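You operate a simulated robot arm through the tools that you are given. There is no shell and no other tool. Be economical: measure what you need, move in short steps, check, and stop when the job is done.

You run a simulated two-armed robot. Do the job below in one go: nothing can be reset, and whatever is moved stays where it is left.

## Task
Push the station four cabinet door shut. Then put the brown ring lead from the matching bench on the top of the station four fixture plate. Then put the brush on the robot bench away on the rework bench. Keep to this order.

It is judged by the outcome, as a careful person would: the job done as asked, and still so three seconds after it is handed in. It fails if anything else is knocked over, pushed out of place, dropped, spilled or broken.

## Robot
Two 7-joint arms with three-finger grippers on one trunk, on a base that drives. Base frame: it is fixed to the floor where the robot stands at the start and does not move with it; the origin is under the middle of the robot, x ahead of it, y to its left, z up. Units: mm, rad, N and s.
The left shoulder is at the start at [70, 146, 1035], the right one opposite. With the tool pointing down near the work surface each hand reaches from about 300 to 680 mm from the robot's upright axis, wherever it stands, measured 20 degrees to its own side. Places, roughly: brush [4250, -2750, 750]; rework bench [-700, -3400, 800]; ring lead [-2000, 1250, 750]; station four cabinet door [500, 0, 400]; top of the station four fixture plate [600, 500, 900]. Payload 2.2 kg a hand.
The TCP of each hand is the grasp point between the finger pads, 28 mm short of the fingertips. In the tool frame z runs along the fingers and y along their closing line. The gripper opens to 102 mm. The gripper's body begins 71 mm behind the TCP.
Orientation is told as [roll, pitch, yaw] about the base's x, y, z axes, in that order, counted from this pose: with the fingers straight down and closing along the base's y, the tool's x points along the base's -x, its y along +y and its z along -z.

## Interface
- The arms move only by the tool move_arm. It takes "left_rows", "right_rows" or both (then of equal length, played together; a hand with none holds still); each is a list of rows, each a list of 7 numbers: the shift along the tool's x, y, z in mm, then the turn, a rotation vector about the tool's x, y, z in rad, then the finger opening in mm, from 0 to 102. In form: [[tx, ty, tz, ax, ay, az, claw], ...]. A call has 1 to 10 rows; each row shifts and turns the commanded pose from where the row before left it, along the tool's axes as they then stand. Each row takes 0.2 s and may step no farther than 50 mm and 0.15 rad from the row before; otherwise, or with a gripper value out of range, the whole call is refused. A pose out of reach is approached as far as the arm can. The call stops where the force on the tool passes 40 N (or 10 N more than at its start, if that is more) or the arm is blocked; 0.2 s more then pass. The fingers move at their own pace and stop on an object; they squeeze with about 29 N. The grip force told is the motor's: it shows also when the fingers shut on nothing. Time passes only in rows, and 0.2 s behind the last, so rows that do not move let the fingers close. It gives the time, the measured TCP pose, the force on the tool (base axes), the opening and the grip force at its end, in the units of the frame above (readings bear some noise), with the torque about the TCP (base axes, N m) and any sound that the robot's microphone picked up.
- Cameras (640 x 400 px; columns grow to the right, rows downward): "scene" is now at [128.7, 26, 1248.5]; the picture's right is [0.32, -0.95, 0.00], its down [-0.65, -0.22, -0.72] and it looks along [0.69, 0.23, -0.69] (base axes); focal length 214 px, centre (320, 200). "left" rides on the left gripper at [72, 38, -86] in its tool frame; the picture's right is [-0.47, 0.89, 0.00], its down [-0.60, -0.32, -0.73] and it looks along [-0.65, -0.34, 0.68] (tool axes); focal length 256 px, centre (320, 200). "right" rides on the right gripper at [69, 44, -86] in its tool frame; the picture's right is [-0.53, 0.85, 0.00], its down [-0.58, -0.36, -0.73] and it looks along [-0.62, -0.39, 0.68] (tool axes); focal length 256 px, centre (320, 200). There is no depth. A picture from a camera that has moved, and an enlarged one, comes with that camera's place and axes in the base frame and with its lens.
- get_image(camera): a new picture of that camera. No time passes.
- move_column(by): slides the trunk up (or, below 0, down) by that many mm; the arms and the scene camera ride with it, the base frame stays. It gives what a move gives, with no picture.
- base_move(legs): drives the robot by 1 to 6 legs, each [ahead, left, turn to the left] in mm, mm and rad, along the robot's own axes; the way and the turn of a leg run together, so that a leg with both is an arc; at most 1500 mm and 3.142 rad a leg. The arms and the cameras ride along, it lands a little off, and it stops where it bumps. It gives what a move gives.
- pan_tilt(pan, tilt): turns the head with the scene camera to pan (to the left, within 1.501 rad either way) and tilt (down, from -0.506 to 1.204), counted from straight ahead of the robot. It gives what a move gives.
- zoom(camera, box): a new picture of the part [left, top, right, bottom] of that camera's present view, enlarged. No time passes.
- finish_job(): hands the job in; it is judged then, once.

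Work in short steps. Places have to be worked out from the pictures, the camera data and where the tool is seen: move nearer, look again, correct. Check each grasp and each placing, and mend what went wrong. You have 165 turns and 130 pictures in all, those below and enlarged ones among them. Open the grippers and draw the arms clear of the work before you hand the job in, unless the task says otherwise; then end with one line.

The tools are called after "Emit:" as a command line: name --argument value ..., lists and objects as JSON in quotes. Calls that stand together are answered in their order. move_arm: Moves the arms, as the interface text tells. Its arguments: {"type":"object","properties":{"left_rows":{"type":"array","items":{"type":"array","items":{"type":"number"}}},"right_rows":{"type":"array","items":{"type":"array","items":{"type":"number"}}}},"required":[]} The other tools are called the same way: move_column (by) slides the trunk up or down; base_move (legs) drives the base; pan_tilt (pan, tilt) turns the head that bears the scene camera; get_image (camera) takes a picture; zoom (camera, box) takes an enlarged picture of a part of a camera's view; finish_job () hands the job in.

At the start:

```text
time_s: 0.0
left_position: [415.7, 396.6, 1196.3]
left_tcp_rot: [0.0, 0.001, 0.002]
left_contact_force: [0.2, -0.3, -0.2]
left_ft_torque: [-0.02, -0.01, -0.01]
left_grip_width: 101.9
left_gripper_force: 0.1
right_position: [475.1, 0.7, 1140.3]
right_tcp_rot: [0.001, 0.0, 0.0]
right_contact_force: [0.0, 0.3, 0.6]
right_ft_torque: [0.0, 0.02, -0.05]
right_grip_width: 101.8
right_gripper_force: 0.1
trunk travel left (down, up): [-573.0, 367.0]
robot x, y, heading: [-0.2, -0.6, 0.001]
head pan, tilt: [0.328, 0.761]
```

scene: 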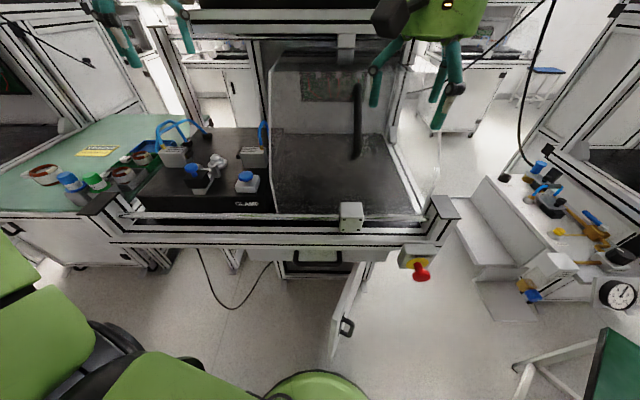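
right: 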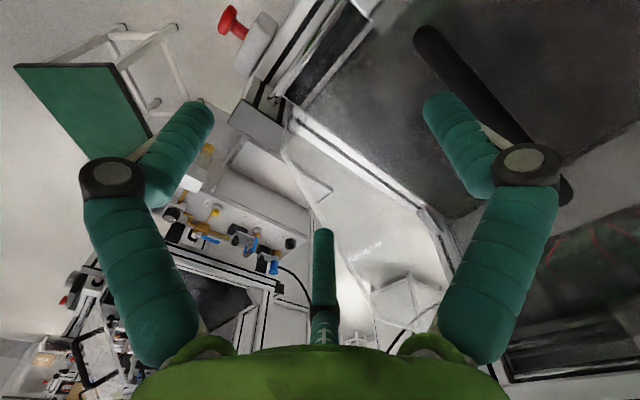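
left: 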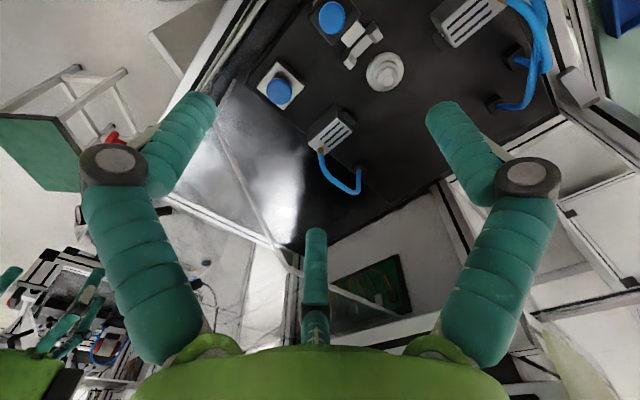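

The cabinet door stands open below the station ahead, hinged on its right side. I tilt the head down and centre to see it better.

Emit:
pan_tilt --pan 0.0 --tilt 1.1

Emit:
get_image --camera "scene"

Emit:
zoom --camera "scene" --box '[180, 0, 460, 175]'

```text
time_s: 0.8
left_position: [414.7, 398.5, 1193.5]
left_tcp_rot: [0.0, 0.002, 0.0]
left_contact_force: [-1.2, 0.5, -0.1]
left_ft_torque: [0.0, 0.03, 0.01]
left_grip_width: 101.9
left_gripper_force: 0.0
right_position: [475.0, -0.0, 1141.6]
right_tcp_rot: [-0.002, 0.0, 0.0]
right_contact_force: [0.5, -0.5, -0.2]
right_ft_torque: [0.04, 0.01, -0.01]
right_grip_width: 102.1
right_gripper_force: 0.0
trunk travel left (down, up): [-573.0, 367.0]
robot x, y, heading: [-1.8, 0.5, 0.005]
head pan, tilt: [0.0, 1.1]
```

```text
126 pictures are left
camera scene: at [113.9, -0.4, 1223.7], right [0.0, -1.0, 0.0], down [-0.89, 0.0, -0.45], along [0.45, 0.0, -0.89], focal length 214 px, centre (320, 200)
```

scene: 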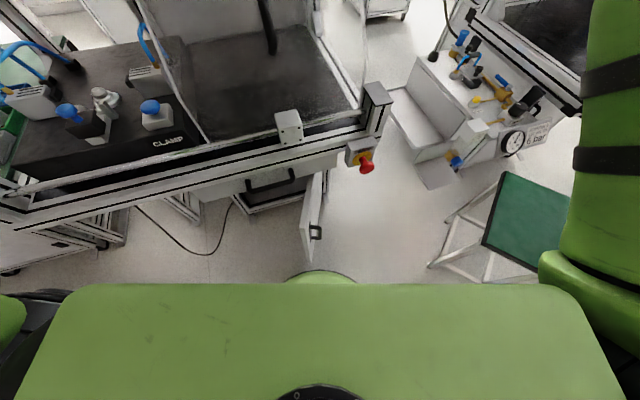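

```text
2.29 times, centred on (320, 88) of scene
camera zoom: at [113.9, -0.4, 1223.7], right [0.0, -1.0, 0.0], down [-0.89, 0.0, -0.45], along [0.45, 0.0, -0.89], focal length 490 px, centre (320, 457)
```

zoom: 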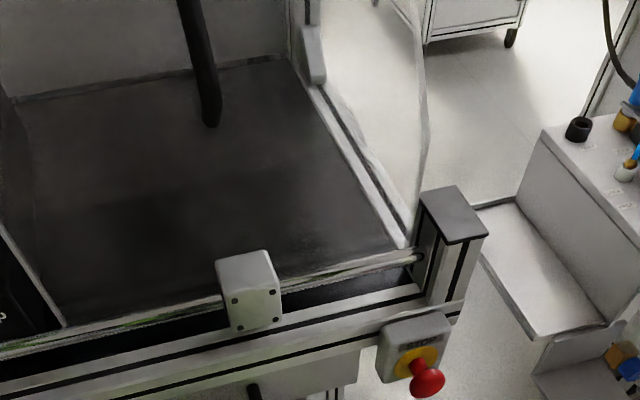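

Emit:
zoom --camera "scene" --box '[220, 140, 380, 280]'

Emit:
pan_tilt --pan 0.328 --tilt 1.0

Emit:
zoom --camera "scene" --box '[240, 180, 440, 320]'

```text
2.86 times, centred on (300, 210) of scene
camera zoom: at [113.9, -0.4, 1223.7], right [0.0, -1.0, 0.0], down [-0.89, 0.0, -0.45], along [0.45, 0.0, -0.89], focal length 613 px, centre (377, 171)
```

zoom: 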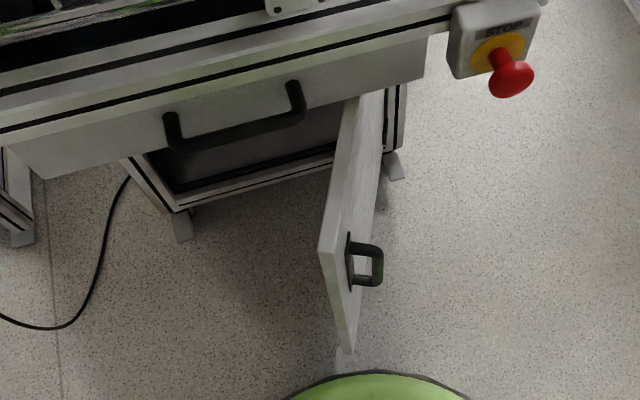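

```text
time_s: 1.6
left_position: [415.6, 397.4, 1194.1]
left_tcp_rot: [0.001, 0.0, 0.002]
left_contact_force: [0.2, 0.2, 0.0]
left_ft_torque: [0.0, -0.01, 0.0]
left_grip_width: 101.8
left_gripper_force: 0.1
right_position: [475.2, 0.7, 1142.1]
right_tcp_rot: [0.0, 0.001, 0.0]
right_contact_force: [-0.3, 0.3, 0.5]
right_ft_torque: [0.03, 0.0, 0.03]
right_grip_width: 101.9
right_gripper_force: 0.1
trunk travel left (down, up): [-573.0, 367.0]
robot x, y, heading: [2.6, 0.3, -0.002]
head pan, tilt: [0.328, 1.0]
```

```text
2.86 times, centred on (340, 250) of scene
camera zoom: at [116.6, 21.9, 1230.2], right [0.32, -0.95, 0.0], down [-0.8, -0.27, -0.54], along [0.51, 0.17, -0.84], focal length 613 px, centre (263, 57)
```

zoom: 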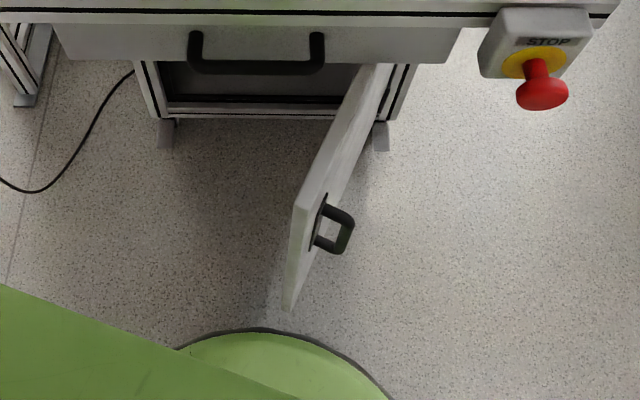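

Door is hinged on the right, about half open; free top corner near [312, 56, 670]. Before backing off, I look about to know the surroundings.

Emit:
pan_tilt --pan 1.5 --tilt 0.5

Emit:
get_image --camera "scene"

Emit:
pan_tilt --pan -1.5 --tilt 0.5

Emit:
get_image --camera "scene"

```text
time_s: 3.0
left_position: [415.9, 397.6, 1194.6]
left_tcp_rot: [-0.001, 0.001, 0.001]
left_contact_force: [0.2, -0.1, 0.2]
left_ft_torque: [0.02, 0.0, 0.02]
left_grip_width: 102.1
left_gripper_force: 0.0
right_position: [475.2, 0.9, 1140.9]
right_tcp_rot: [-0.001, -0.001, 0.0]
right_contact_force: [-0.5, -0.5, -0.2]
right_ft_torque: [0.01, 0.02, -0.01]
right_grip_width: 102.1
right_gripper_force: 0.0
trunk travel left (down, up): [-573.0, 367.0]
robot x, y, heading: [0.6, 2.0, -0.002]
head pan, tilt: [1.499, 0.499]
```

```text
122 pictures are left
camera scene: at [57.3, 90.2, 1271.3], right [1.0, -0.07, 0.0], down [-0.03, -0.48, -0.88], along [0.06, 0.88, -0.48], focal length 214 px, centre (320, 200)
```

scene: 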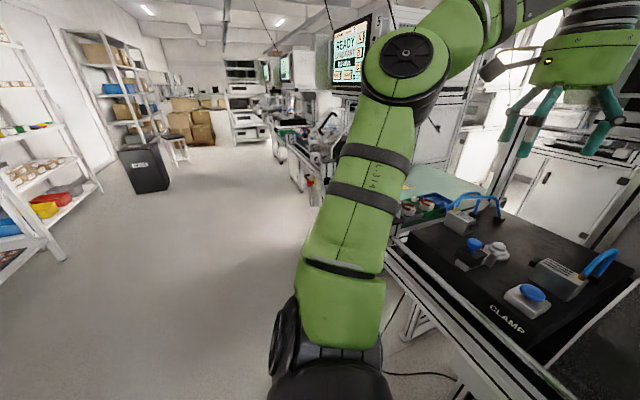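

```text
time_s: 5.6
left_position: [415.2, 397.0, 1195.6]
left_tcp_rot: [0.0, 0.0, 0.001]
left_contact_force: [0.7, 0.6, -0.7]
left_ft_torque: [-0.02, 0.01, -0.03]
left_grip_width: 102.1
left_gripper_force: 0.0
right_position: [475.2, -0.1, 1139.5]
right_tcp_rot: [0.0, 0.0, -0.001]
right_contact_force: [0.3, 0.2, -0.6]
right_ft_torque: [-0.02, 0.02, 0.04]
right_grip_width: 101.8
right_gripper_force: 0.0
trunk travel left (down, up): [-573.0, 367.0]
robot x, y, heading: [0.8, 1.1, 0.002]
head pan, tilt: [-1.499, 0.499]
```

```text
121 pictures are left
camera scene: at [57.3, -91.2, 1271.4], right [-1.0, -0.07, 0.0], down [-0.03, 0.48, -0.88], along [0.06, -0.88, -0.48], focal length 214 px, centre (320, 200)
```

scene: 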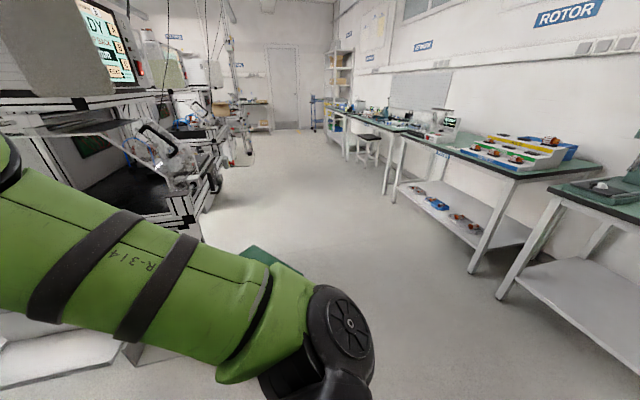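

Aisle behind is clear for over a metre. I back off 450 mm while squaring up to the station (heading ≈0.33), and tuck the left arm in afterwards.

Emit:
base_move --legs '[[-450, 0, 0], [0, 0, 0.328]]'

Emit:
pan_tilt --pan 0.0 --tilt 0.7

Emit:
get_image --camera "scene"

```text
time_s: 9.4
left_position: [-187.6, 511.5, 1193.9]
left_tcp_rot: [-0.001, 0.0, 0.333]
left_contact_force: [-0.9, -0.1, 1.6]
left_ft_torque: [0.01, 0.0, 0.0]
left_grip_width: 102.0
left_gripper_force: 0.0
right_position: [-0.7, 156.2, 1140.4]
right_tcp_rot: [-0.001, 0.0, 0.333]
right_contact_force: [-0.4, -0.2, 0.3]
right_ft_torque: [-0.01, 0.01, 0.01]
right_grip_width: 101.9
right_gripper_force: 0.1
trunk travel left (down, up): [-573.0, 367.0]
robot x, y, heading: [-449.3, -0.5, 0.335]
head pan, tilt: [-1.499, 0.499]
```

```text
time_s: 11.0
left_position: [-187.3, 511.3, 1195.0]
left_tcp_rot: [0.001, -0.001, 0.333]
left_contact_force: [-0.4, 0.3, 0.0]
left_ft_torque: [-0.02, 0.0, -0.02]
left_grip_width: 102.1
left_gripper_force: 0.0
right_position: [-1.6, 155.2, 1141.7]
right_tcp_rot: [0.001, -0.001, 0.333]
right_contact_force: [0.5, -0.2, 1.3]
right_ft_torque: [0.0, 0.0, 0.03]
right_grip_width: 102.0
right_gripper_force: 0.1
trunk travel left (down, up): [-573.0, 367.0]
robot x, y, heading: [-450.5, 1.1, 0.334]
head pan, tilt: [0.0, 0.7]
```

```text
120 pictures are left
camera scene: at [-321.9, 43.2, 1253.7], right [0.33, -0.94, 0.0], down [-0.61, -0.21, -0.77], along [0.72, 0.25, -0.64], focal length 214 px, centre (320, 200)
```

scene: 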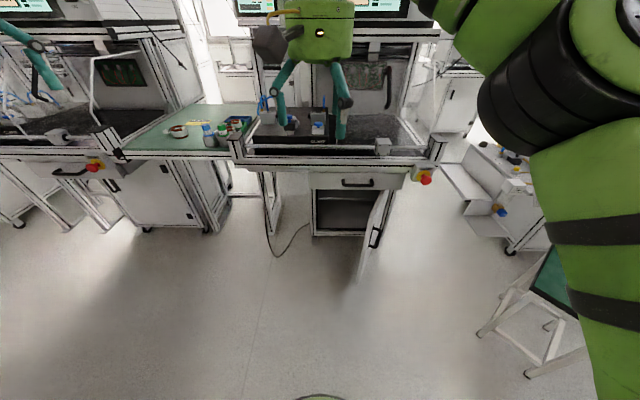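

The door and station are square in view. I now turn the right tool to point forward (rotate about tool y) and draw the left hand back.

Emit:
move_arm --right_rows '[[0, 0, 0, 0, -0.143, 0, 0], [0, 0, 0, 0, -0.143, 0, 0], [0, 0, 0, 0, -0.143, 0, 0], [0, 0, 0, 0, -0.143, 0, 0], [0, 0, 0, 0, -0.143, 0, 0], [0, 0, 0, 0, -0.143, 0, 0], [0, 0, 0, 0, -0.143, 0, 0], [0, 0, 0, 0, -0.143, 0, 0], [0, 0, 0, 0, -0.143, 0, 0], [0, 0, 0, 0, -0.143, 0, 0]]' --left_rows '[[14, 0, 0, 0, 0, 0, 102], [14, 0, 0, 0, 0, 0, 102], [14, 0, 0, 0, 0, 0, 102], [14, 0, 0, 0, 0, 0, 102], [14, 0, 0, 0, 0, 0, 102], [14, 0, 0, 0, 0, 0, 102], [14, 0, 0, 0, 0, 0, 102], [14, 0, 0, 0, 0, 0, 102], [14, 0, 0, 0, 0, 0, 102], [14, 0, 0, 0, 0, 0, 102]]'

Emit:
move_column --by -500

```text
time_s: 13.2
left_position: [-321.2, 464.6, 1195.0]
left_tcp_rot: [0.001, -0.001, 0.335]
left_contact_force: [0.3, -0.5, 0.3]
left_ft_torque: [-0.03, 0.01, -0.01]
left_grip_width: 101.9
left_gripper_force: 0.1
right_position: [-1.7, 154.9, 1143.2]
right_tcp_rot: [0.01, -1.432, 0.326]
right_contact_force: [0.2, -0.4, -0.2]
right_ft_torque: [0.0, -0.02, 0.0]
right_grip_width: 1.9
right_gripper_force: 28.7
trunk travel left (down, up): [-573.0, 367.0]
robot x, y, heading: [-454.4, 1.6, 0.331]
head pan, tilt: [0.0, 0.7]
```

```text
refused: -500 is not a number from -400 to 400
```

Emit:
move_column --by -400

Emit:
move_column --by -100

Emit:
move_arm --right_rows '[[0, 0, 0, 0, -0.139, 0, 0], [35, -20, 0, 0, 0, 0, 0], [35, -20, 0, 0, 0, 0, 0], [35, -20, 0, 0, 0, 0, 0], [35, -20, 0, 0, 0, 0, 0], [35, -20, 0, 0, 0, 0, 0]]'

Emit:
get_image --camera "scene"

```text
time_s: 17.0
left_position: [-320.1, 465.8, 795.3]
left_tcp_rot: [-0.002, 0.0, 0.334]
left_contact_force: [0.1, 0.5, 0.3]
left_ft_torque: [0.0, -0.02, 0.02]
left_grip_width: 101.9
left_gripper_force: 0.1
right_position: [-1.2, 154.5, 740.8]
right_tcp_rot: [0.004, -1.43, 0.33]
right_contact_force: [-0.4, 0.4, 0.1]
right_ft_torque: [0.0, -0.01, -0.02]
right_grip_width: 2.2
right_gripper_force: 28.6
trunk travel left (down, up): [-173.0, 767.0]
robot x, y, heading: [-450.3, 1.5, 0.336]
head pan, tilt: [0.0, 0.7]
```

```text
time_s: 18.4
left_position: [-320.1, 464.3, 695.0]
left_tcp_rot: [0.0, 0.0, 0.332]
left_contact_force: [0.4, 0.3, 0.2]
left_ft_torque: [0.01, -0.01, -0.01]
left_grip_width: 102.0
left_gripper_force: 0.0
right_position: [-0.8, 154.2, 640.6]
right_tcp_rot: [0.003, -1.428, 0.33]
right_contact_force: [-0.6, 0.4, 0.0]
right_ft_torque: [0.01, 0.01, -0.02]
right_grip_width: 1.9
right_gripper_force: 28.8
trunk travel left (down, up): [-73.0, 867.0]
robot x, y, heading: [-452.6, 1.9, 0.334]
head pan, tilt: [0.0, 0.7]
```

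```text
time_s: 19.8
left_position: [-320.2, 465.4, 695.3]
left_tcp_rot: [-0.001, 0.0, 0.332]
left_contact_force: [0.0, -0.2, -0.3]
left_ft_torque: [0.02, 0.01, -0.01]
left_grip_width: 102.0
left_gripper_force: 0.2
right_position: [32.4, 61.8, 464.3]
right_tcp_rot: [0.928, -1.568, -0.595]
right_contact_force: [0.4, 1.2, -1.4]
right_ft_torque: [0.02, -0.01, 0.0]
right_grip_width: 1.9
right_gripper_force: 28.7
right hand out of reach, approached as far as the arm can: row 6
trunk travel left (down, up): [-73.0, 867.0]
robot x, y, heading: [-450.0, -2.2, 0.328]
head pan, tilt: [0.0, 0.7]
```

```text
119 pictures are left
camera scene: at [-321.9, 43.3, 753.6], right [0.33, -0.94, 0.0], down [-0.61, -0.21, -0.76], along [0.72, 0.25, -0.64], focal length 214 px, centre (320, 200)
```

scene: 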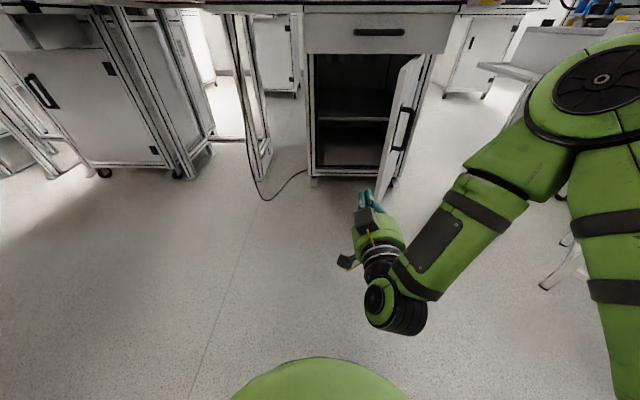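

Emit:
zoom --camera "scene" --box '[290, 10, 490, 240]'

```text
1.74 times, centred on (390, 125) of scene
camera zoom: at [-321.9, 43.3, 753.6], right [0.33, -0.94, 0.0], down [-0.61, -0.21, -0.76], along [0.72, 0.25, -0.64], focal length 373 px, centre (198, 330)
```

zoom: 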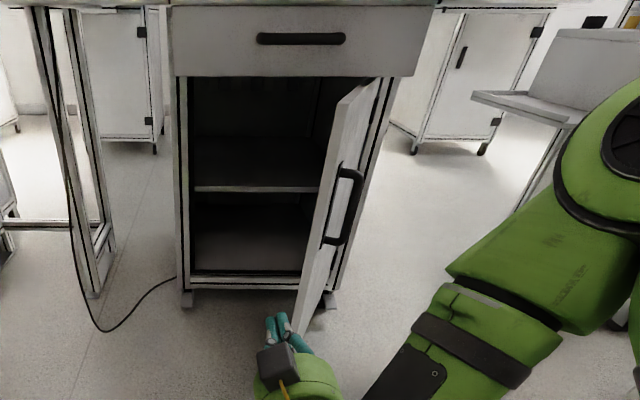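

The right hand points forward at z≈464, TCP in station terms about 48 mm left of where I stood; door handle spans z≈425–568 near the free edge. I drive right then ahead to bring the finger beside the handle's outer side.

Emit:
base_move --legs '[[0, -195, 0], [200, 0, 0]]'

Emit:
get_image --camera "scene"

```text
time_s: 22.5
left_position: [-65.2, 344.4, 695.1]
left_tcp_rot: [-0.002, 0.0, 0.335]
left_contact_force: [0.2, 0.0, -0.3]
left_ft_torque: [-0.03, 0.0, 0.0]
left_grip_width: 102.0
left_gripper_force: 0.1
right_position: [286.9, -56.7, 464.9]
right_tcp_rot: [0.265, -1.569, 0.065]
right_contact_force: [0.3, 0.4, -1.3]
right_ft_torque: [0.0, 0.03, -0.01]
right_grip_width: 2.1
right_gripper_force: 29.2
trunk travel left (down, up): [-73.0, 867.0]
robot x, y, heading: [-198.4, -119.5, 0.333]
head pan, tilt: [0.0, 0.7]
```

```text
117 pictures are left
camera scene: at [-68.2, -76.7, 753.6], right [0.33, -0.95, 0.0], down [-0.61, -0.21, -0.76], along [0.72, 0.25, -0.64], focal length 214 px, centre (320, 200)
```

scene: 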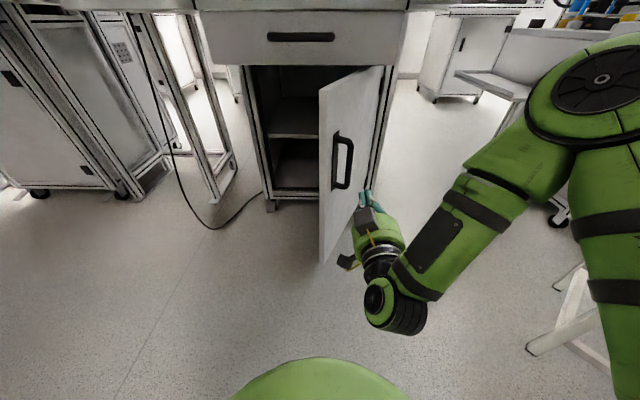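

Finger is right of the door, still a bit short. I go 85 mm ahead, then left 60 to touch.

Emit:
base_move --legs '[[85, 0, 0], [0, 60, 0]]'

Emit:
get_image --camera "scene"

```text
time_s: 24.2
left_position: [-4.0, 429.7, 696.2]
left_tcp_rot: [0.0, 0.001, 0.331]
left_contact_force: [0.5, 0.1, -0.8]
left_ft_torque: [-0.01, -0.01, 0.02]
left_grip_width: 101.9
left_gripper_force: 0.1
right_position: [346.7, 27.4, 465.1]
right_tcp_rot: [0.226, -1.57, 0.109]
right_contact_force: [-0.4, 0.9, -0.9]
right_ft_torque: [0.0, 0.02, 0.01]
right_grip_width: 2.3
right_gripper_force: 28.8
trunk travel left (down, up): [-73.0, 867.0]
robot x, y, heading: [-138.2, -36.8, 0.336]
head pan, tilt: [0.0, 0.7]
```

```text
116 pictures are left
camera scene: at [-7.4, 7.7, 753.6], right [0.33, -0.95, 0.0], down [-0.61, -0.21, -0.76], along [0.72, 0.25, -0.64], focal length 214 px, centre (320, 200)
```

scene: 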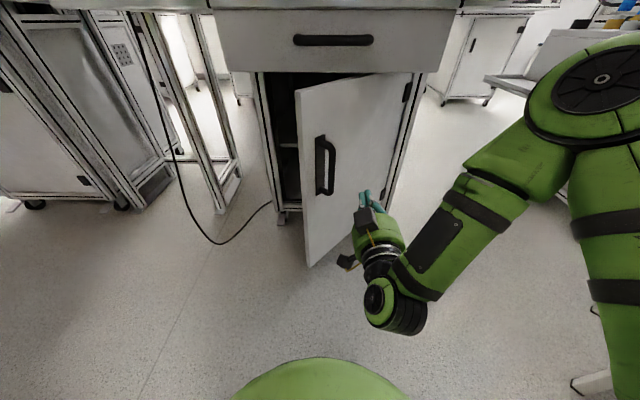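

Finger is now about on the door face beside the handle. I push on with a diagonal ahead-left.

Emit:
base_move --legs '[[50, 60, 0], [50, 40, 0]]'

Emit:
get_image --camera "scene"

```text
time_s: 25.8
left_position: [56.0, 556.9, 694.7]
left_tcp_rot: [0.001, -0.001, 0.334]
left_contact_force: [0.1, -0.7, 0.6]
left_ft_torque: [0.0, 0.03, 0.05]
left_grip_width: 102.2
left_gripper_force: 0.0
right_position: [409.0, 154.8, 465.4]
right_tcp_rot: [0.255, -1.568, 0.075]
right_contact_force: [1.3, -0.2, -0.1]
right_ft_torque: [-0.01, -0.01, 0.03]
right_grip_width: 2.1
right_gripper_force: 29.2
trunk travel left (down, up): [-73.0, 867.0]
robot x, y, heading: [-75.0, 88.6, 0.332]
head pan, tilt: [0.0, 0.7]
```

```text
115 pictures are left
camera scene: at [54.2, 134.9, 753.6], right [0.33, -0.94, 0.0], down [-0.61, -0.21, -0.76], along [0.72, 0.25, -0.64], focal length 214 px, centre (320, 200)
```

scene: 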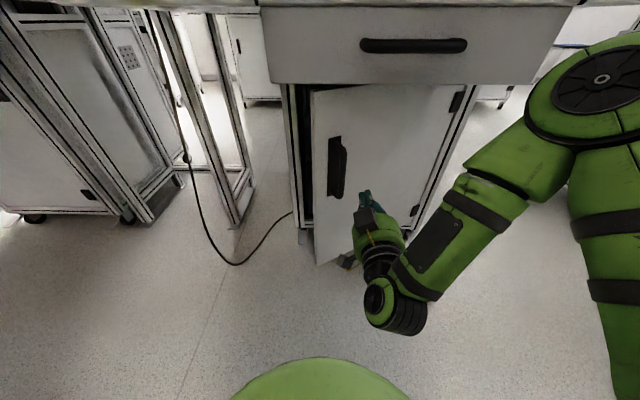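

The door swings easily and is mostly closed. I now extend the arm straight forward to press it home.

Emit:
move_arm --right_rows '[[0, 0, 30, 0, 0, 0, 0], [0, 0, 30, 0, 0, 0, 0], [0, 0, 30, 0, 0, 0, 0], [0, 0, 30, 0, 0, 0, 0], [0, 0, 30, 0, 0, 0, 0]]'

Emit:
get_image --camera "scene"

```text
time_s: 27.0
left_position: [56.0, 556.6, 693.7]
left_tcp_rot: [-0.002, 0.0, 0.333]
left_contact_force: [-0.5, 0.0, -0.6]
left_ft_torque: [0.01, 0.0, 0.01]
left_grip_width: 101.7
left_gripper_force: 0.1
right_position: [538.2, 222.3, 477.4]
right_tcp_rot: [0.087, -1.563, 0.239]
right_contact_force: [-1.1, 0.9, 0.4]
right_ft_torque: [0.01, -0.01, 0.02]
right_grip_width: 2.0
right_gripper_force: 29.5
right hand out of reach, approached as far as the arm can: row 2, 3, 4, 5
trunk travel left (down, up): [-73.0, 867.0]
robot x, y, heading: [-73.1, 89.5, 0.333]
head pan, tilt: [0.0, 0.7]
```

```text
114 pictures are left
camera scene: at [54.2, 134.8, 753.6], right [0.33, -0.94, 0.0], down [-0.61, -0.21, -0.76], along [0.72, 0.25, -0.64], focal length 214 px, centre (320, 200)
```

scene: 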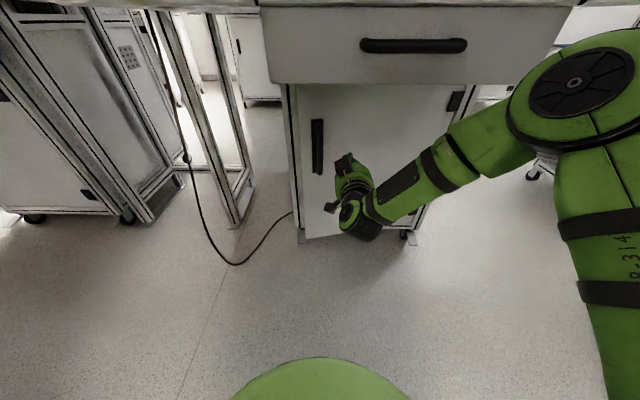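

Almost shut (tip at n≈609). I nudge the base ahead to press it shut.

Emit:
base_move --legs '[[25, 0, 0]]'

Emit:
get_image --camera "scene"

```text
time_s: 27.8
left_position: [79.4, 564.0, 695.4]
left_tcp_rot: [0.0, 0.0, 0.332]
left_contact_force: [-0.1, 0.4, -0.3]
left_ft_torque: [-0.02, -0.03, 0.02]
left_grip_width: 102.2
left_gripper_force: 0.1
right_position: [559.9, 231.7, 477.9]
right_tcp_rot: [0.071, -1.564, 0.257]
right_contact_force: [-0.2, -0.9, -0.5]
right_ft_torque: [0.01, 0.01, -0.01]
right_grip_width: 2.3
right_gripper_force: 29.1
trunk travel left (down, up): [-73.0, 867.0]
robot x, y, heading: [-52.2, 102.6, 0.33]
head pan, tilt: [0.0, 0.7]
```

```text
113 pictures are left
camera scene: at [77.7, 143.0, 753.6], right [0.33, -0.94, 0.0], down [-0.61, -0.21, -0.76], along [0.72, 0.25, -0.64], focal length 214 px, centre (320, 200)
```

scene: 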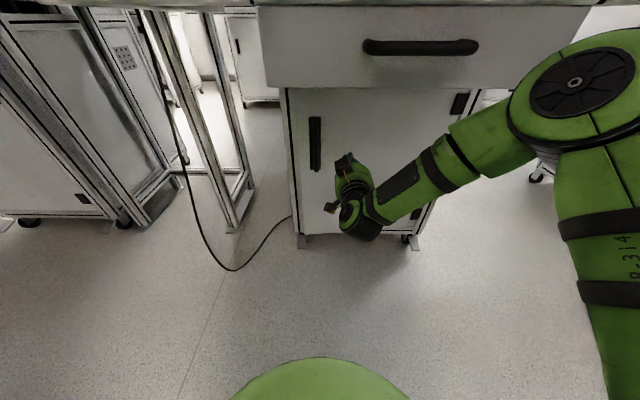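

Door looks flush or nearly so. I press once more with small steps until I feel resistance.

Emit:
base_move --legs '[[15, 0, 0]]'

Emit:
zoom --camera "scene" --box '[250, 60, 510, 260]'

```text
time_s: 28.6
left_position: [93.8, 568.8, 695.5]
left_tcp_rot: [0.001, 0.001, 0.334]
left_contact_force: [-0.3, -0.8, -0.2]
left_ft_torque: [0.0, -0.01, 0.05]
left_grip_width: 102.1
left_gripper_force: 0.0
right_position: [575.5, 235.6, 477.7]
right_tcp_rot: [0.073, -1.564, 0.253]
right_contact_force: [-0.4, -0.3, 1.1]
right_ft_torque: [0.01, -0.01, 0.01]
right_grip_width: 2.3
right_gripper_force: 29.0
trunk travel left (down, up): [-73.0, 867.0]
robot x, y, heading: [-36.6, 105.5, 0.334]
head pan, tilt: [0.0, 0.7]
```

```text
2.00 times, centred on (380, 160) of scene
camera zoom: at [91.8, 147.9, 753.6], right [0.33, -0.94, 0.0], down [-0.61, -0.21, -0.76], along [0.72, 0.25, -0.64], focal length 429 px, centre (200, 280)
```

zoom: 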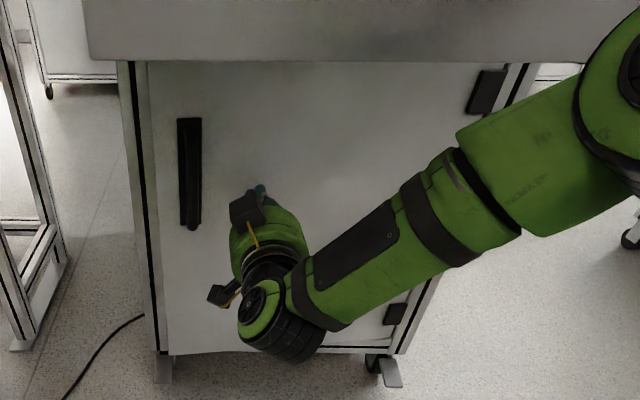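

Emit:
base_move --legs '[[12, 0, 0]]'

Emit:
base_move --legs '[[12, 0, 0]]'

Emit:
zoom --camera "scene" --box '[250, 60, 510, 260]'

```text
time_s: 29.4
left_position: [105.3, 572.0, 695.4]
left_tcp_rot: [0.001, 0.0, 0.333]
left_contact_force: [0.2, -0.7, 0.3]
left_ft_torque: [-0.02, 0.01, 0.02]
left_grip_width: 102.1
left_gripper_force: 0.1
right_position: [585.5, 240.6, 478.4]
right_tcp_rot: [0.071, -1.564, 0.255]
right_contact_force: [-0.5, -1.1, 0.6]
right_ft_torque: [0.04, 0.03, -0.02]
right_grip_width: 1.9
right_gripper_force: 29.1
trunk travel left (down, up): [-73.0, 867.0]
robot x, y, heading: [-24.0, 108.7, 0.334]
head pan, tilt: [0.0, 0.7]
```

```text
time_s: 30.1
left_position: [117.1, 577.3, 695.7]
left_tcp_rot: [0.002, 0.0, 0.334]
left_contact_force: [0.3, -0.4, -0.4]
left_ft_torque: [-0.03, -0.01, 0.0]
left_grip_width: 102.0
left_gripper_force: 0.0
right_position: [597.7, 244.4, 476.9]
right_tcp_rot: [0.071, -1.564, 0.258]
right_contact_force: [0.4, 0.3, 0.3]
right_ft_torque: [-0.02, -0.02, -0.01]
right_grip_width: 2.2
right_gripper_force: 28.9
trunk travel left (down, up): [-73.0, 867.0]
robot x, y, heading: [-13.0, 110.4, 0.333]
head pan, tilt: [0.0, 0.7]
```

```text
2.00 times, centred on (380, 160) of scene
camera zoom: at [114.4, 155.7, 753.6], right [0.33, -0.94, 0.0], down [-0.61, -0.21, -0.76], along [0.72, 0.25, -0.64], focal length 429 px, centre (200, 280)
```

zoom: 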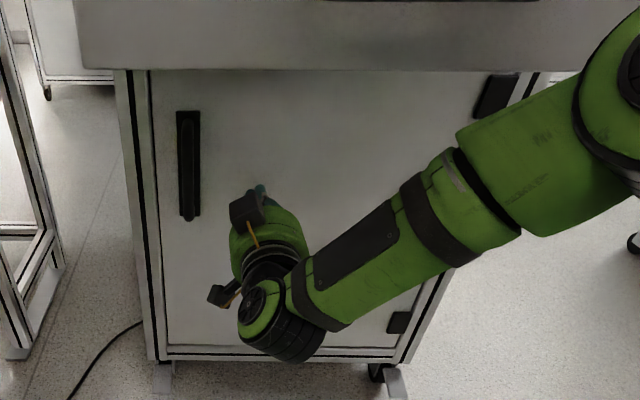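

The door sits inside its frame now. One more small push to check for firm resistance.

Emit:
base_move --legs '[[10, 0, 0]]'

Emit:
base_move --legs '[[10, 0, 0]]'

Emit:
zoom --camera "scene" --box '[250, 60, 510, 260]'

```text
time_s: 30.9
left_position: [125.5, 579.9, 696.0]
left_tcp_rot: [0.002, 0.001, 0.333]
left_contact_force: [-0.5, -0.7, 0.2]
left_ft_torque: [-0.02, -0.01, 0.01]
left_grip_width: 102.1
left_gripper_force: 0.1
right_position: [605.8, 248.0, 477.5]
right_tcp_rot: [0.073, -1.565, 0.253]
right_contact_force: [-0.1, -0.1, 0.5]
right_ft_torque: [0.03, 0.03, 0.0]
right_grip_width: 2.0
right_gripper_force: 29.5
trunk travel left (down, up): [-73.0, 867.0]
robot x, y, heading: [-5.7, 113.2, 0.333]
head pan, tilt: [0.0, 0.7]
```

```text
time_s: 31.6
left_position: [135.3, 583.3, 695.9]
left_tcp_rot: [0.002, 0.0, 0.333]
left_contact_force: [-1.1, 0.3, 0.4]
left_ft_torque: [-0.01, -0.01, 0.01]
left_grip_width: 102.1
left_gripper_force: 0.1
right_position: [615.8, 251.3, 476.3]
right_tcp_rot: [0.075, -1.562, 0.251]
right_contact_force: [-0.3, 0.0, -0.7]
right_ft_torque: [-0.03, 0.0, -0.01]
right_grip_width: 2.2
right_gripper_force: 29.0
trunk travel left (down, up): [-73.0, 867.0]
robot x, y, heading: [7.1, 119.4, 0.334]
head pan, tilt: [0.0, 0.7]
```

```text
2.00 times, centred on (380, 160) of scene
camera zoom: at [133.2, 162.2, 753.6], right [0.33, -0.94, 0.0], down [-0.61, -0.21, -0.76], along [0.72, 0.25, -0.64], focal length 429 px, centre (200, 280)
```

zoom: 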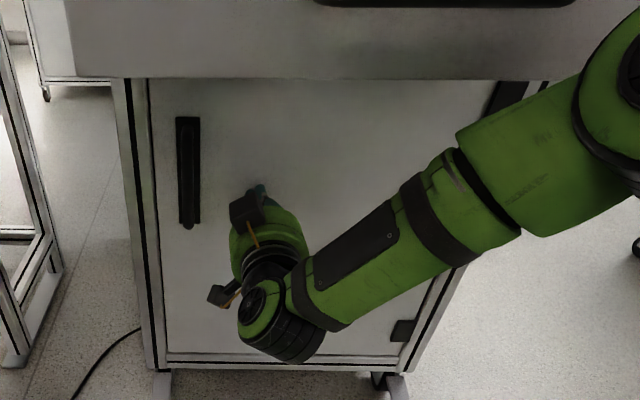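

Emit:
base_move --legs '[[10, 0, 0]]'

Emit:
base_move --legs '[[10, 0, 0]]'

Emit:
zoom --camera "right" --box '[0, 0, 640, 400]'

```text
time_s: 32.4
left_position: [141.9, 585.6, 696.9]
left_tcp_rot: [0.001, -0.002, 0.332]
left_contact_force: [0.8, 0.0, -0.6]
left_ft_torque: [-0.03, -0.02, 0.02]
left_grip_width: 101.9
left_gripper_force: 0.1
right_position: [622.3, 253.2, 478.4]
right_tcp_rot: [0.058, -1.562, 0.271]
right_contact_force: [-35.1, -17.2, -1.0]
right_ft_torque: [0.41, -0.28, -0.39]
right_grip_width: 2.1
right_gripper_force: 28.5
trunk travel left (down, up): [-73.0, 867.0]
robot x, y, heading: [10.0, 119.1, 0.334]
head pan, tilt: [0.0, 0.7]
```

```text
time_s: 33.1
left_position: [147.2, 586.7, 696.1]
left_tcp_rot: [0.002, 0.0, 0.33]
left_contact_force: [0.0, 0.2, 0.0]
left_ft_torque: [-0.04, -0.02, 0.01]
left_grip_width: 101.9
left_gripper_force: 0.1
right_position: [623.5, 253.6, 478.1]
right_tcp_rot: [0.069, -1.564, 0.259]
right_contact_force: [-13.8, -7.5, 5.9]
right_ft_torque: [0.02, -0.33, -0.18]
right_grip_width: 2.2
right_gripper_force: 29.1
trunk travel left (down, up): [-73.0, 867.0]
robot x, y, heading: [18.1, 122.9, 0.33]
head pan, tilt: [0.0, 0.7]
stopped in leg 1: the force on the tool passed its limit at 67 N (the readings are from after the stop); the commanded pose is now the measured one
```

```text
1.00 times, centred on (320, 200) of right (not enlarged: the box is as wide or as high as the picture)
camera zoom: at [525.5, 267.0, 409.1], right [-0.27, 0.8, 0.53], down [-0.57, -0.58, 0.58], along [0.78, -0.15, 0.61], focal length 256 px, centre (320, 200)
```

zoom: 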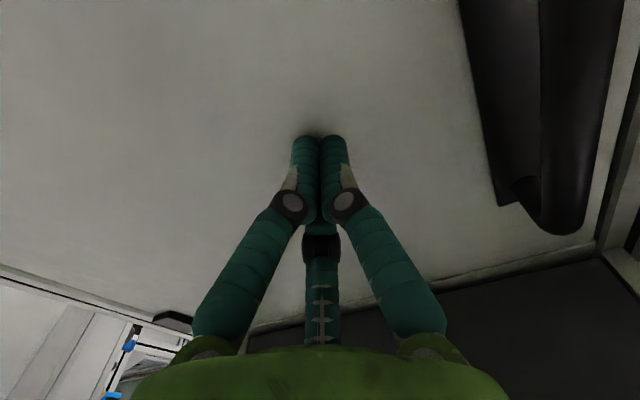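

Firm resistance: the door is at its stop. I back straight off and check.

Emit:
base_move --legs '[[-500, 0, 0]]'

Emit:
get_image --camera "scene"

```text
time_s: 36.1
left_position: [-323.6, 425.7, 694.8]
left_tcp_rot: [0.001, 0.002, 0.326]
left_contact_force: [0.0, 0.2, 0.2]
left_ft_torque: [0.02, -0.03, -0.03]
left_grip_width: 102.1
left_gripper_force: 0.0
right_position: [149.4, 88.8, 474.3]
right_tcp_rot: [0.02, -1.559, 0.305]
right_contact_force: [-0.3, 0.3, 0.2]
right_ft_torque: [0.01, 0.0, 0.0]
right_grip_width: 2.0
right_gripper_force: 28.8
trunk travel left (down, up): [-73.0, 867.0]
robot x, y, heading: [-458.2, -35.3, 0.328]
head pan, tilt: [0.0, 0.7]
```

```text
108 pictures are left
camera scene: at [-328.3, 3.5, 753.6], right [0.32, -0.95, 0.0], down [-0.61, -0.21, -0.76], along [0.72, 0.25, -0.64], focal length 214 px, centre (320, 200)
```

scene: 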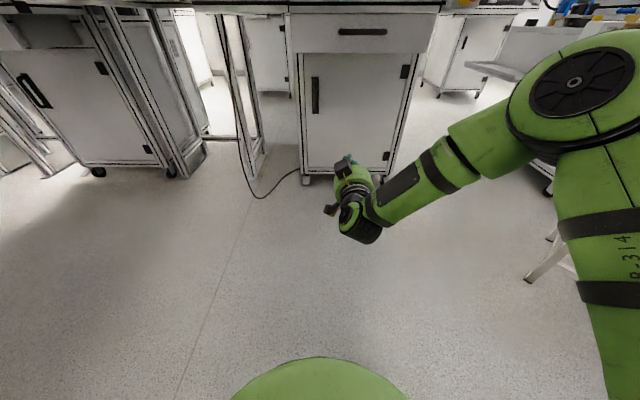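

Door is shut flush. Now raise the trunk and bring the right hand back to pointing down, folded closer.

Emit:
move_column --by 400

Emit:
move_arm --right_rows '[[-40, 0, -40, 0, 0, 0, 50], [-40, 0, -40, 0, 0, 0, 50], [-40, 0, -40, 0, 0, 0, 102], [-40, 0, -40, 0, 0, 0, 102], [-20, -20, -20, 0, 0.14, 0, 102], [0, -30, 0, 0, 0.14, 0, 102], [0, -30, 0, 0, 0.14, 0, 102], [0, -30, 0, 0, 0.14, 0, 102], [0, 0, 0, 0, 0.14, 0, 102], [0, 0, 0, 0, 0.14, 0, 102]]'

Emit:
move_arm --right_rows '[[0, 0, 0, 0, 0.145, 0, 102], [0, 0, 0, 0, 0.145, 0, 102], [0, 0, 0, 0, 0.145, 0, 102], [0, 0, 0, 0, 0.145, 0, 102], [0, 0, 0, 0, 0.14, 0, 102]]'

Emit:
pan_tilt --pan 1.5 --tilt 0.3

Emit:
get_image --camera "scene"

```text
time_s: 39.9
left_position: [-323.3, 425.5, 1094.3]
left_tcp_rot: [0.002, 0.0, 0.326]
left_contact_force: [0.6, -0.4, -0.5]
left_ft_torque: [0.0, 0.02, 0.0]
left_grip_width: 102.0
left_gripper_force: 0.1
right_position: [150.1, 88.3, 873.8]
right_tcp_rot: [0.017, -1.557, 0.304]
right_contact_force: [0.7, 0.5, 0.1]
right_ft_torque: [-0.01, 0.02, 0.01]
right_grip_width: 1.7
right_gripper_force: 29.5
trunk travel left (down, up): [-473.0, 467.0]
robot x, y, heading: [-456.4, -38.0, 0.331]
head pan, tilt: [0.0, 0.7]
```

```text
refused: row 1 steps farther than a row can; nothing moved
```

```text
time_s: 41.1
left_position: [-322.2, 424.4, 1095.6]
left_tcp_rot: [0.002, 0.001, 0.326]
left_contact_force: [0.1, 0.4, 0.1]
left_ft_torque: [-0.03, -0.01, 0.0]
left_grip_width: 102.1
left_gripper_force: 0.1
right_position: [151.0, 88.6, 874.7]
right_tcp_rot: [0.003, -0.836, 0.321]
right_contact_force: [-0.5, -0.3, 0.4]
right_ft_torque: [-0.01, -0.03, 0.03]
right_grip_width: 101.9
right_gripper_force: 0.1
trunk travel left (down, up): [-473.0, 467.0]
robot x, y, heading: [-456.8, -37.1, 0.328]
head pan, tilt: [0.0, 0.7]
```

```text
time_s: 42.7
left_position: [-323.5, 425.1, 1095.1]
left_tcp_rot: [0.002, 0.0, 0.327]
left_contact_force: [0.2, 0.1, -1.5]
left_ft_torque: [0.02, 0.01, 0.01]
left_grip_width: 102.0
left_gripper_force: 0.1
right_position: [149.7, 88.7, 872.8]
right_tcp_rot: [0.0, -0.836, 0.325]
right_contact_force: [-0.4, -0.3, 0.0]
right_ft_torque: [0.0, 0.0, 0.0]
right_grip_width: 102.2
right_gripper_force: 0.0
trunk travel left (down, up): [-473.0, 467.0]
robot x, y, heading: [-456.4, -38.5, 0.324]
head pan, tilt: [1.499, 0.3]
```

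```text
107 pictures are left
camera scene: at [-432.2, 66.7, 1189.7], right [0.97, 0.25, 0.0], down [0.07, -0.29, -0.96], along [-0.24, 0.92, -0.3], focal length 214 px, centre (320, 200)
```

scene: 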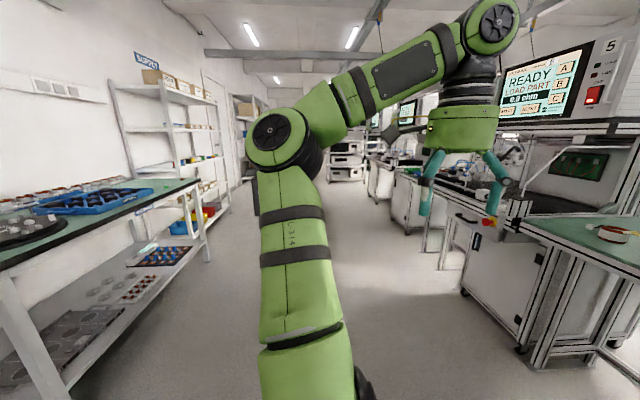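

Finish turning the right hand down and draw it back.

Emit:
move_arm --right_rows '[[0, 0, 0, 0, 0.14, 0, 102], [0, 0, 0, 0, 0.14, 0, 102], [0, 0, 0, 0, 0.14, 0, 102], [0, 0, 0, 0, 0.14, 0, 102], [0, 0, 0, 0, 0.14, 0, 102], [0, 0, 0, 0, 0.136, 0, 102], [40, -20, -20, 0, 0, 0, 102], [40, -20, -20, 0, 0, 0, 102], [40, -20, -20, 0, 0, 0, 102], [40, -20, -20, 0, 0, 0, 102]]'

Emit:
move_arm --right_rows '[[40, -20, -20, 0, 0, 0, 102], [40, -20, -20, 0, 0, 0, 102], [40, -20, -20, 0, 0, 0, 102], [40, -20, -20, 0, 0, 0, 102]]'

Emit:
base_move --legs '[[0, 0, 1.3]]'

Emit:
get_image --camera "scene"

```text
time_s: 44.9
left_position: [-325.2, 423.6, 1096.5]
left_tcp_rot: [0.003, 0.001, 0.326]
left_contact_force: [0.3, 0.1, -0.5]
left_ft_torque: [-0.01, -0.05, -0.01]
left_grip_width: 101.9
left_gripper_force: 0.0
right_position: [22.8, -39.6, 954.7]
right_tcp_rot: [0.002, -0.003, 0.321]
right_contact_force: [-0.5, -0.1, 0.4]
right_ft_torque: [0.04, 0.0, -0.01]
right_grip_width: 102.0
right_gripper_force: 0.1
trunk travel left (down, up): [-473.0, 467.0]
robot x, y, heading: [-455.4, -41.1, 0.329]
head pan, tilt: [1.499, 0.3]
```

```text
time_s: 45.9
left_position: [-325.6, 424.2, 1096.4]
left_tcp_rot: [0.004, 0.0, 0.325]
left_contact_force: [-0.4, -0.1, 0.1]
left_ft_torque: [-0.01, -0.07, -0.05]
left_grip_width: 102.0
left_gripper_force: 0.1
right_position: [-106.5, -166.0, 1033.7]
right_tcp_rot: [0.002, -0.002, 0.323]
right_contact_force: [-1.1, -1.5, 1.4]
right_ft_torque: [0.04, -0.05, 0.04]
right_grip_width: 102.0
right_gripper_force: 0.1
trunk travel left (down, up): [-473.0, 467.0]
robot x, y, heading: [-457.1, -41.7, 0.325]
head pan, tilt: [1.499, 0.3]
```

```text
time_s: 49.5
left_position: [-868.4, 214.1, 1095.5]
left_tcp_rot: [0.003, 0.003, 1.623]
left_contact_force: [-0.7, 0.5, -1.0]
left_ft_torque: [0.02, 0.01, 0.01]
left_grip_width: 101.6
left_gripper_force: 0.0
right_position: [-240.6, 267.0, 1032.4]
right_tcp_rot: [0.0, -0.003, 1.62]
right_contact_force: [-0.8, -0.5, -0.3]
right_ft_torque: [-0.01, -0.01, 0.0]
right_grip_width: 102.3
right_gripper_force: 0.1
trunk travel left (down, up): [-473.0, 467.0]
robot x, y, heading: [-455.8, -33.3, 1.624]
head pan, tilt: [1.499, 0.3]
```

```text
106 pictures are left
camera scene: at [-552.1, 11.9, 1189.8], right [0.02, 1.0, 0.0], down [0.3, -0.01, -0.96], along [-0.96, 0.02, -0.3], focal length 214 px, centre (320, 200)
```

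scene: 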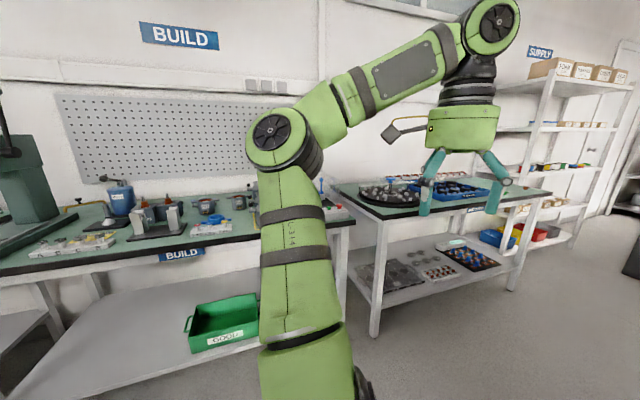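

Benches along the wall run parallel with the aisle (direction ≈1.88). I turn to that heading and drive up the aisle toward the bench with the trays.

Emit:
base_move --legs '[[0, 0, 0.262], [1400, 0, 0], [0, 300, 0], [0, 0, 1.571]]'

Emit:
pan_tilt --pan 0 --tilt 0.5

Emit:
get_image --camera "scene"

```text
time_s: 62.9
left_position: [-1309.2, 738.0, 1095.1]
left_tcp_rot: [0.001, 0.002, -2.823]
left_contact_force: [0.4, -0.3, 0.9]
left_ft_torque: [0.02, -0.02, -0.01]
left_grip_width: 101.6
left_gripper_force: 0.1
right_position: [-1525.5, 1328.9, 1033.9]
right_tcp_rot: [0.0, 0.0, -2.824]
right_contact_force: [0.0, 0.3, 0.1]
right_ft_torque: [-0.02, 0.01, 0.0]
right_grip_width: 102.0
right_gripper_force: 0.0
trunk travel left (down, up): [-473.0, 467.0]
robot x, y, heading: [-1170.4, 1202.3, -2.826]
head pan, tilt: [1.499, 0.3]
```

```text
time_s: 64.5
left_position: [-1308.7, 738.3, 1095.0]
left_tcp_rot: [0.003, 0.002, -2.824]
left_contact_force: [0.1, -0.5, -1.2]
left_ft_torque: [-0.03, 0.02, 0.02]
left_grip_width: 101.7
left_gripper_force: 0.1
right_position: [-1525.5, 1329.6, 1033.3]
right_tcp_rot: [0.001, -0.002, -2.823]
right_contact_force: [0.8, -0.4, 0.5]
right_ft_torque: [0.01, -0.02, -0.02]
right_grip_width: 101.8
right_gripper_force: 0.0
trunk travel left (down, up): [-473.0, 467.0]
robot x, y, heading: [-1169.3, 1202.6, -2.82]
head pan, tilt: [0.0, 0.499]
```

```text
105 pictures are left
camera scene: at [-1305.7, 1156.6, 1171.4], right [-0.32, 0.95, 0.0], down [0.45, 0.15, -0.88], along [-0.83, -0.28, -0.48], focal length 214 px, centre (320, 200)
```

scene: 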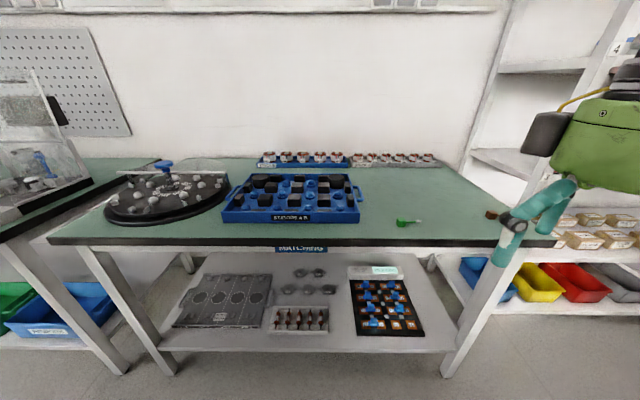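

Emit:
zoom --camera "scene" --box '[360, 180, 520, 260]'

Emit:
zoom --camera "scene" --box '[200, 140, 460, 260]'

```text
4.00 times, centred on (440, 220) of scene
camera zoom: at [-1305.7, 1156.6, 1171.4], right [-0.32, 0.95, 0.0], down [0.45, 0.15, -0.88], along [-0.83, -0.28, -0.48], focal length 858 px, centre (-160, 120)
```

zoom: 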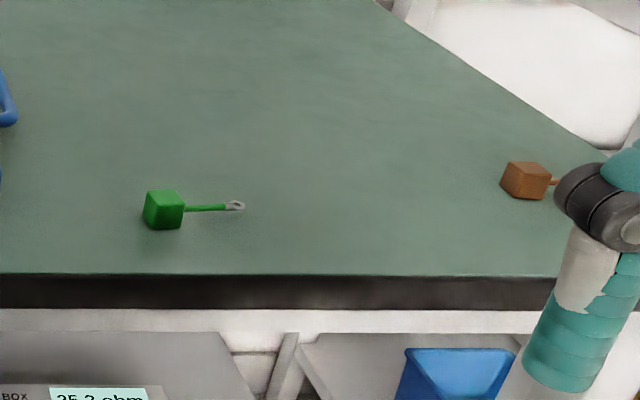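

```text
2.46 times, centred on (330, 200) of scene
camera zoom: at [-1305.7, 1156.6, 1171.4], right [-0.32, 0.95, 0.0], down [0.45, 0.15, -0.88], along [-0.83, -0.28, -0.48], focal length 528 px, centre (295, 200)
```

zoom: 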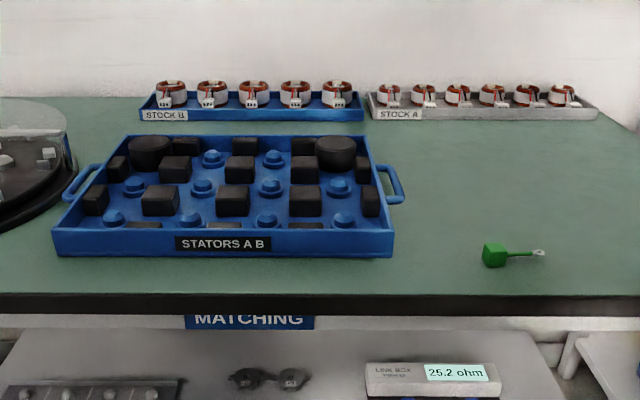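

The brown ring lead is the brown block near the bench's right end, about [-2054, 1504]. I move right 370 and ahead 190, slowly, to bring it within the right hand's reach.

Emit:
base_move --legs '[[0, -370, 0], [190, 0, 0]]'

Emit:
pan_tilt --pan -0.3 --tilt 0.8

Emit:
get_image --camera "scene"

Emit:
get_image --camera "right"

```text
time_s: 68.0
left_position: [-1605.2, 1031.2, 1095.3]
left_tcp_rot: [0.002, 0.001, -2.82]
left_contact_force: [0.0, -0.3, -0.6]
left_ft_torque: [-0.01, -0.03, 0.03]
left_grip_width: 102.0
left_gripper_force: 0.1
right_position: [-1822.4, 1621.9, 1033.1]
right_tcp_rot: [0.002, -0.001, -2.823]
right_contact_force: [-0.2, 0.1, -0.6]
right_ft_torque: [0.0, -0.01, 0.01]
right_grip_width: 102.3
right_gripper_force: 0.0
trunk travel left (down, up): [-473.0, 467.0]
robot x, y, heading: [-1466.5, 1499.2, -2.817]
head pan, tilt: [0.0, 0.499]
```

```text
time_s: 68.8
left_position: [-1603.8, 1030.4, 1095.5]
left_tcp_rot: [0.003, 0.001, -2.821]
left_contact_force: [-0.3, 0.3, -1.0]
left_ft_torque: [-0.01, 0.01, 0.01]
left_grip_width: 101.9
left_gripper_force: 0.0
right_position: [-1823.3, 1621.0, 1034.5]
right_tcp_rot: [0.0, -0.002, -2.822]
right_contact_force: [-0.5, -0.7, 0.3]
right_ft_torque: [0.0, -0.02, 0.02]
right_grip_width: 102.1
right_gripper_force: 0.1
trunk travel left (down, up): [-473.0, 467.0]
robot x, y, heading: [-1468.4, 1494.1, -2.814]
head pan, tilt: [-0.3, 0.799]
```

```text
102 pictures are left
camera scene: at [-1597.0, 1476.1, 1145.5], right [-0.02, 1.0, 0.0], down [0.72, 0.02, -0.7], along [-0.7, -0.02, -0.72], focal length 214 px, centre (320, 200)
```

scene: 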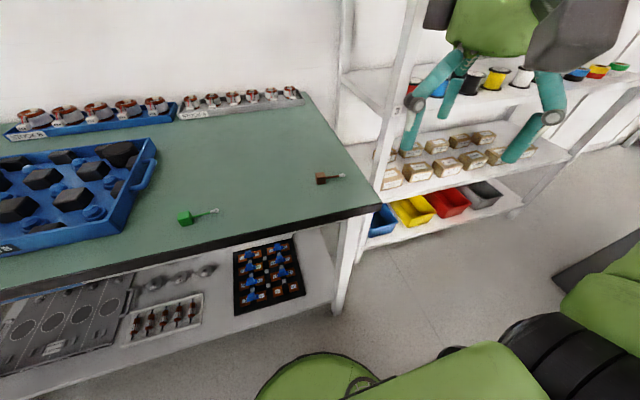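

```text
101 pictures are left
camera right: at [-1744.4, 1601.8, 1119.4], right [-0.24, -0.97, 0.0], down [-0.66, 0.17, 0.73], along [-0.71, 0.18, -0.68], focal length 256 px, centre (320, 200)
```

right: 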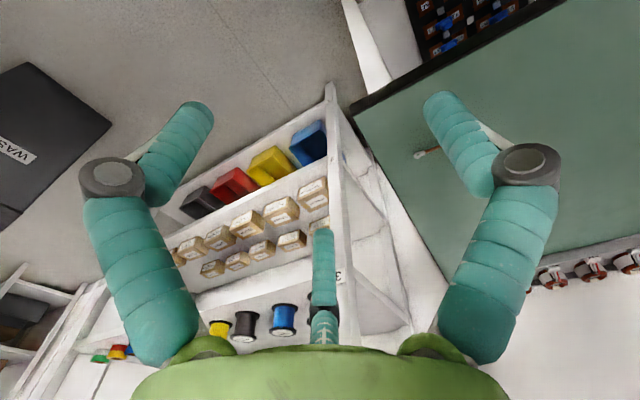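

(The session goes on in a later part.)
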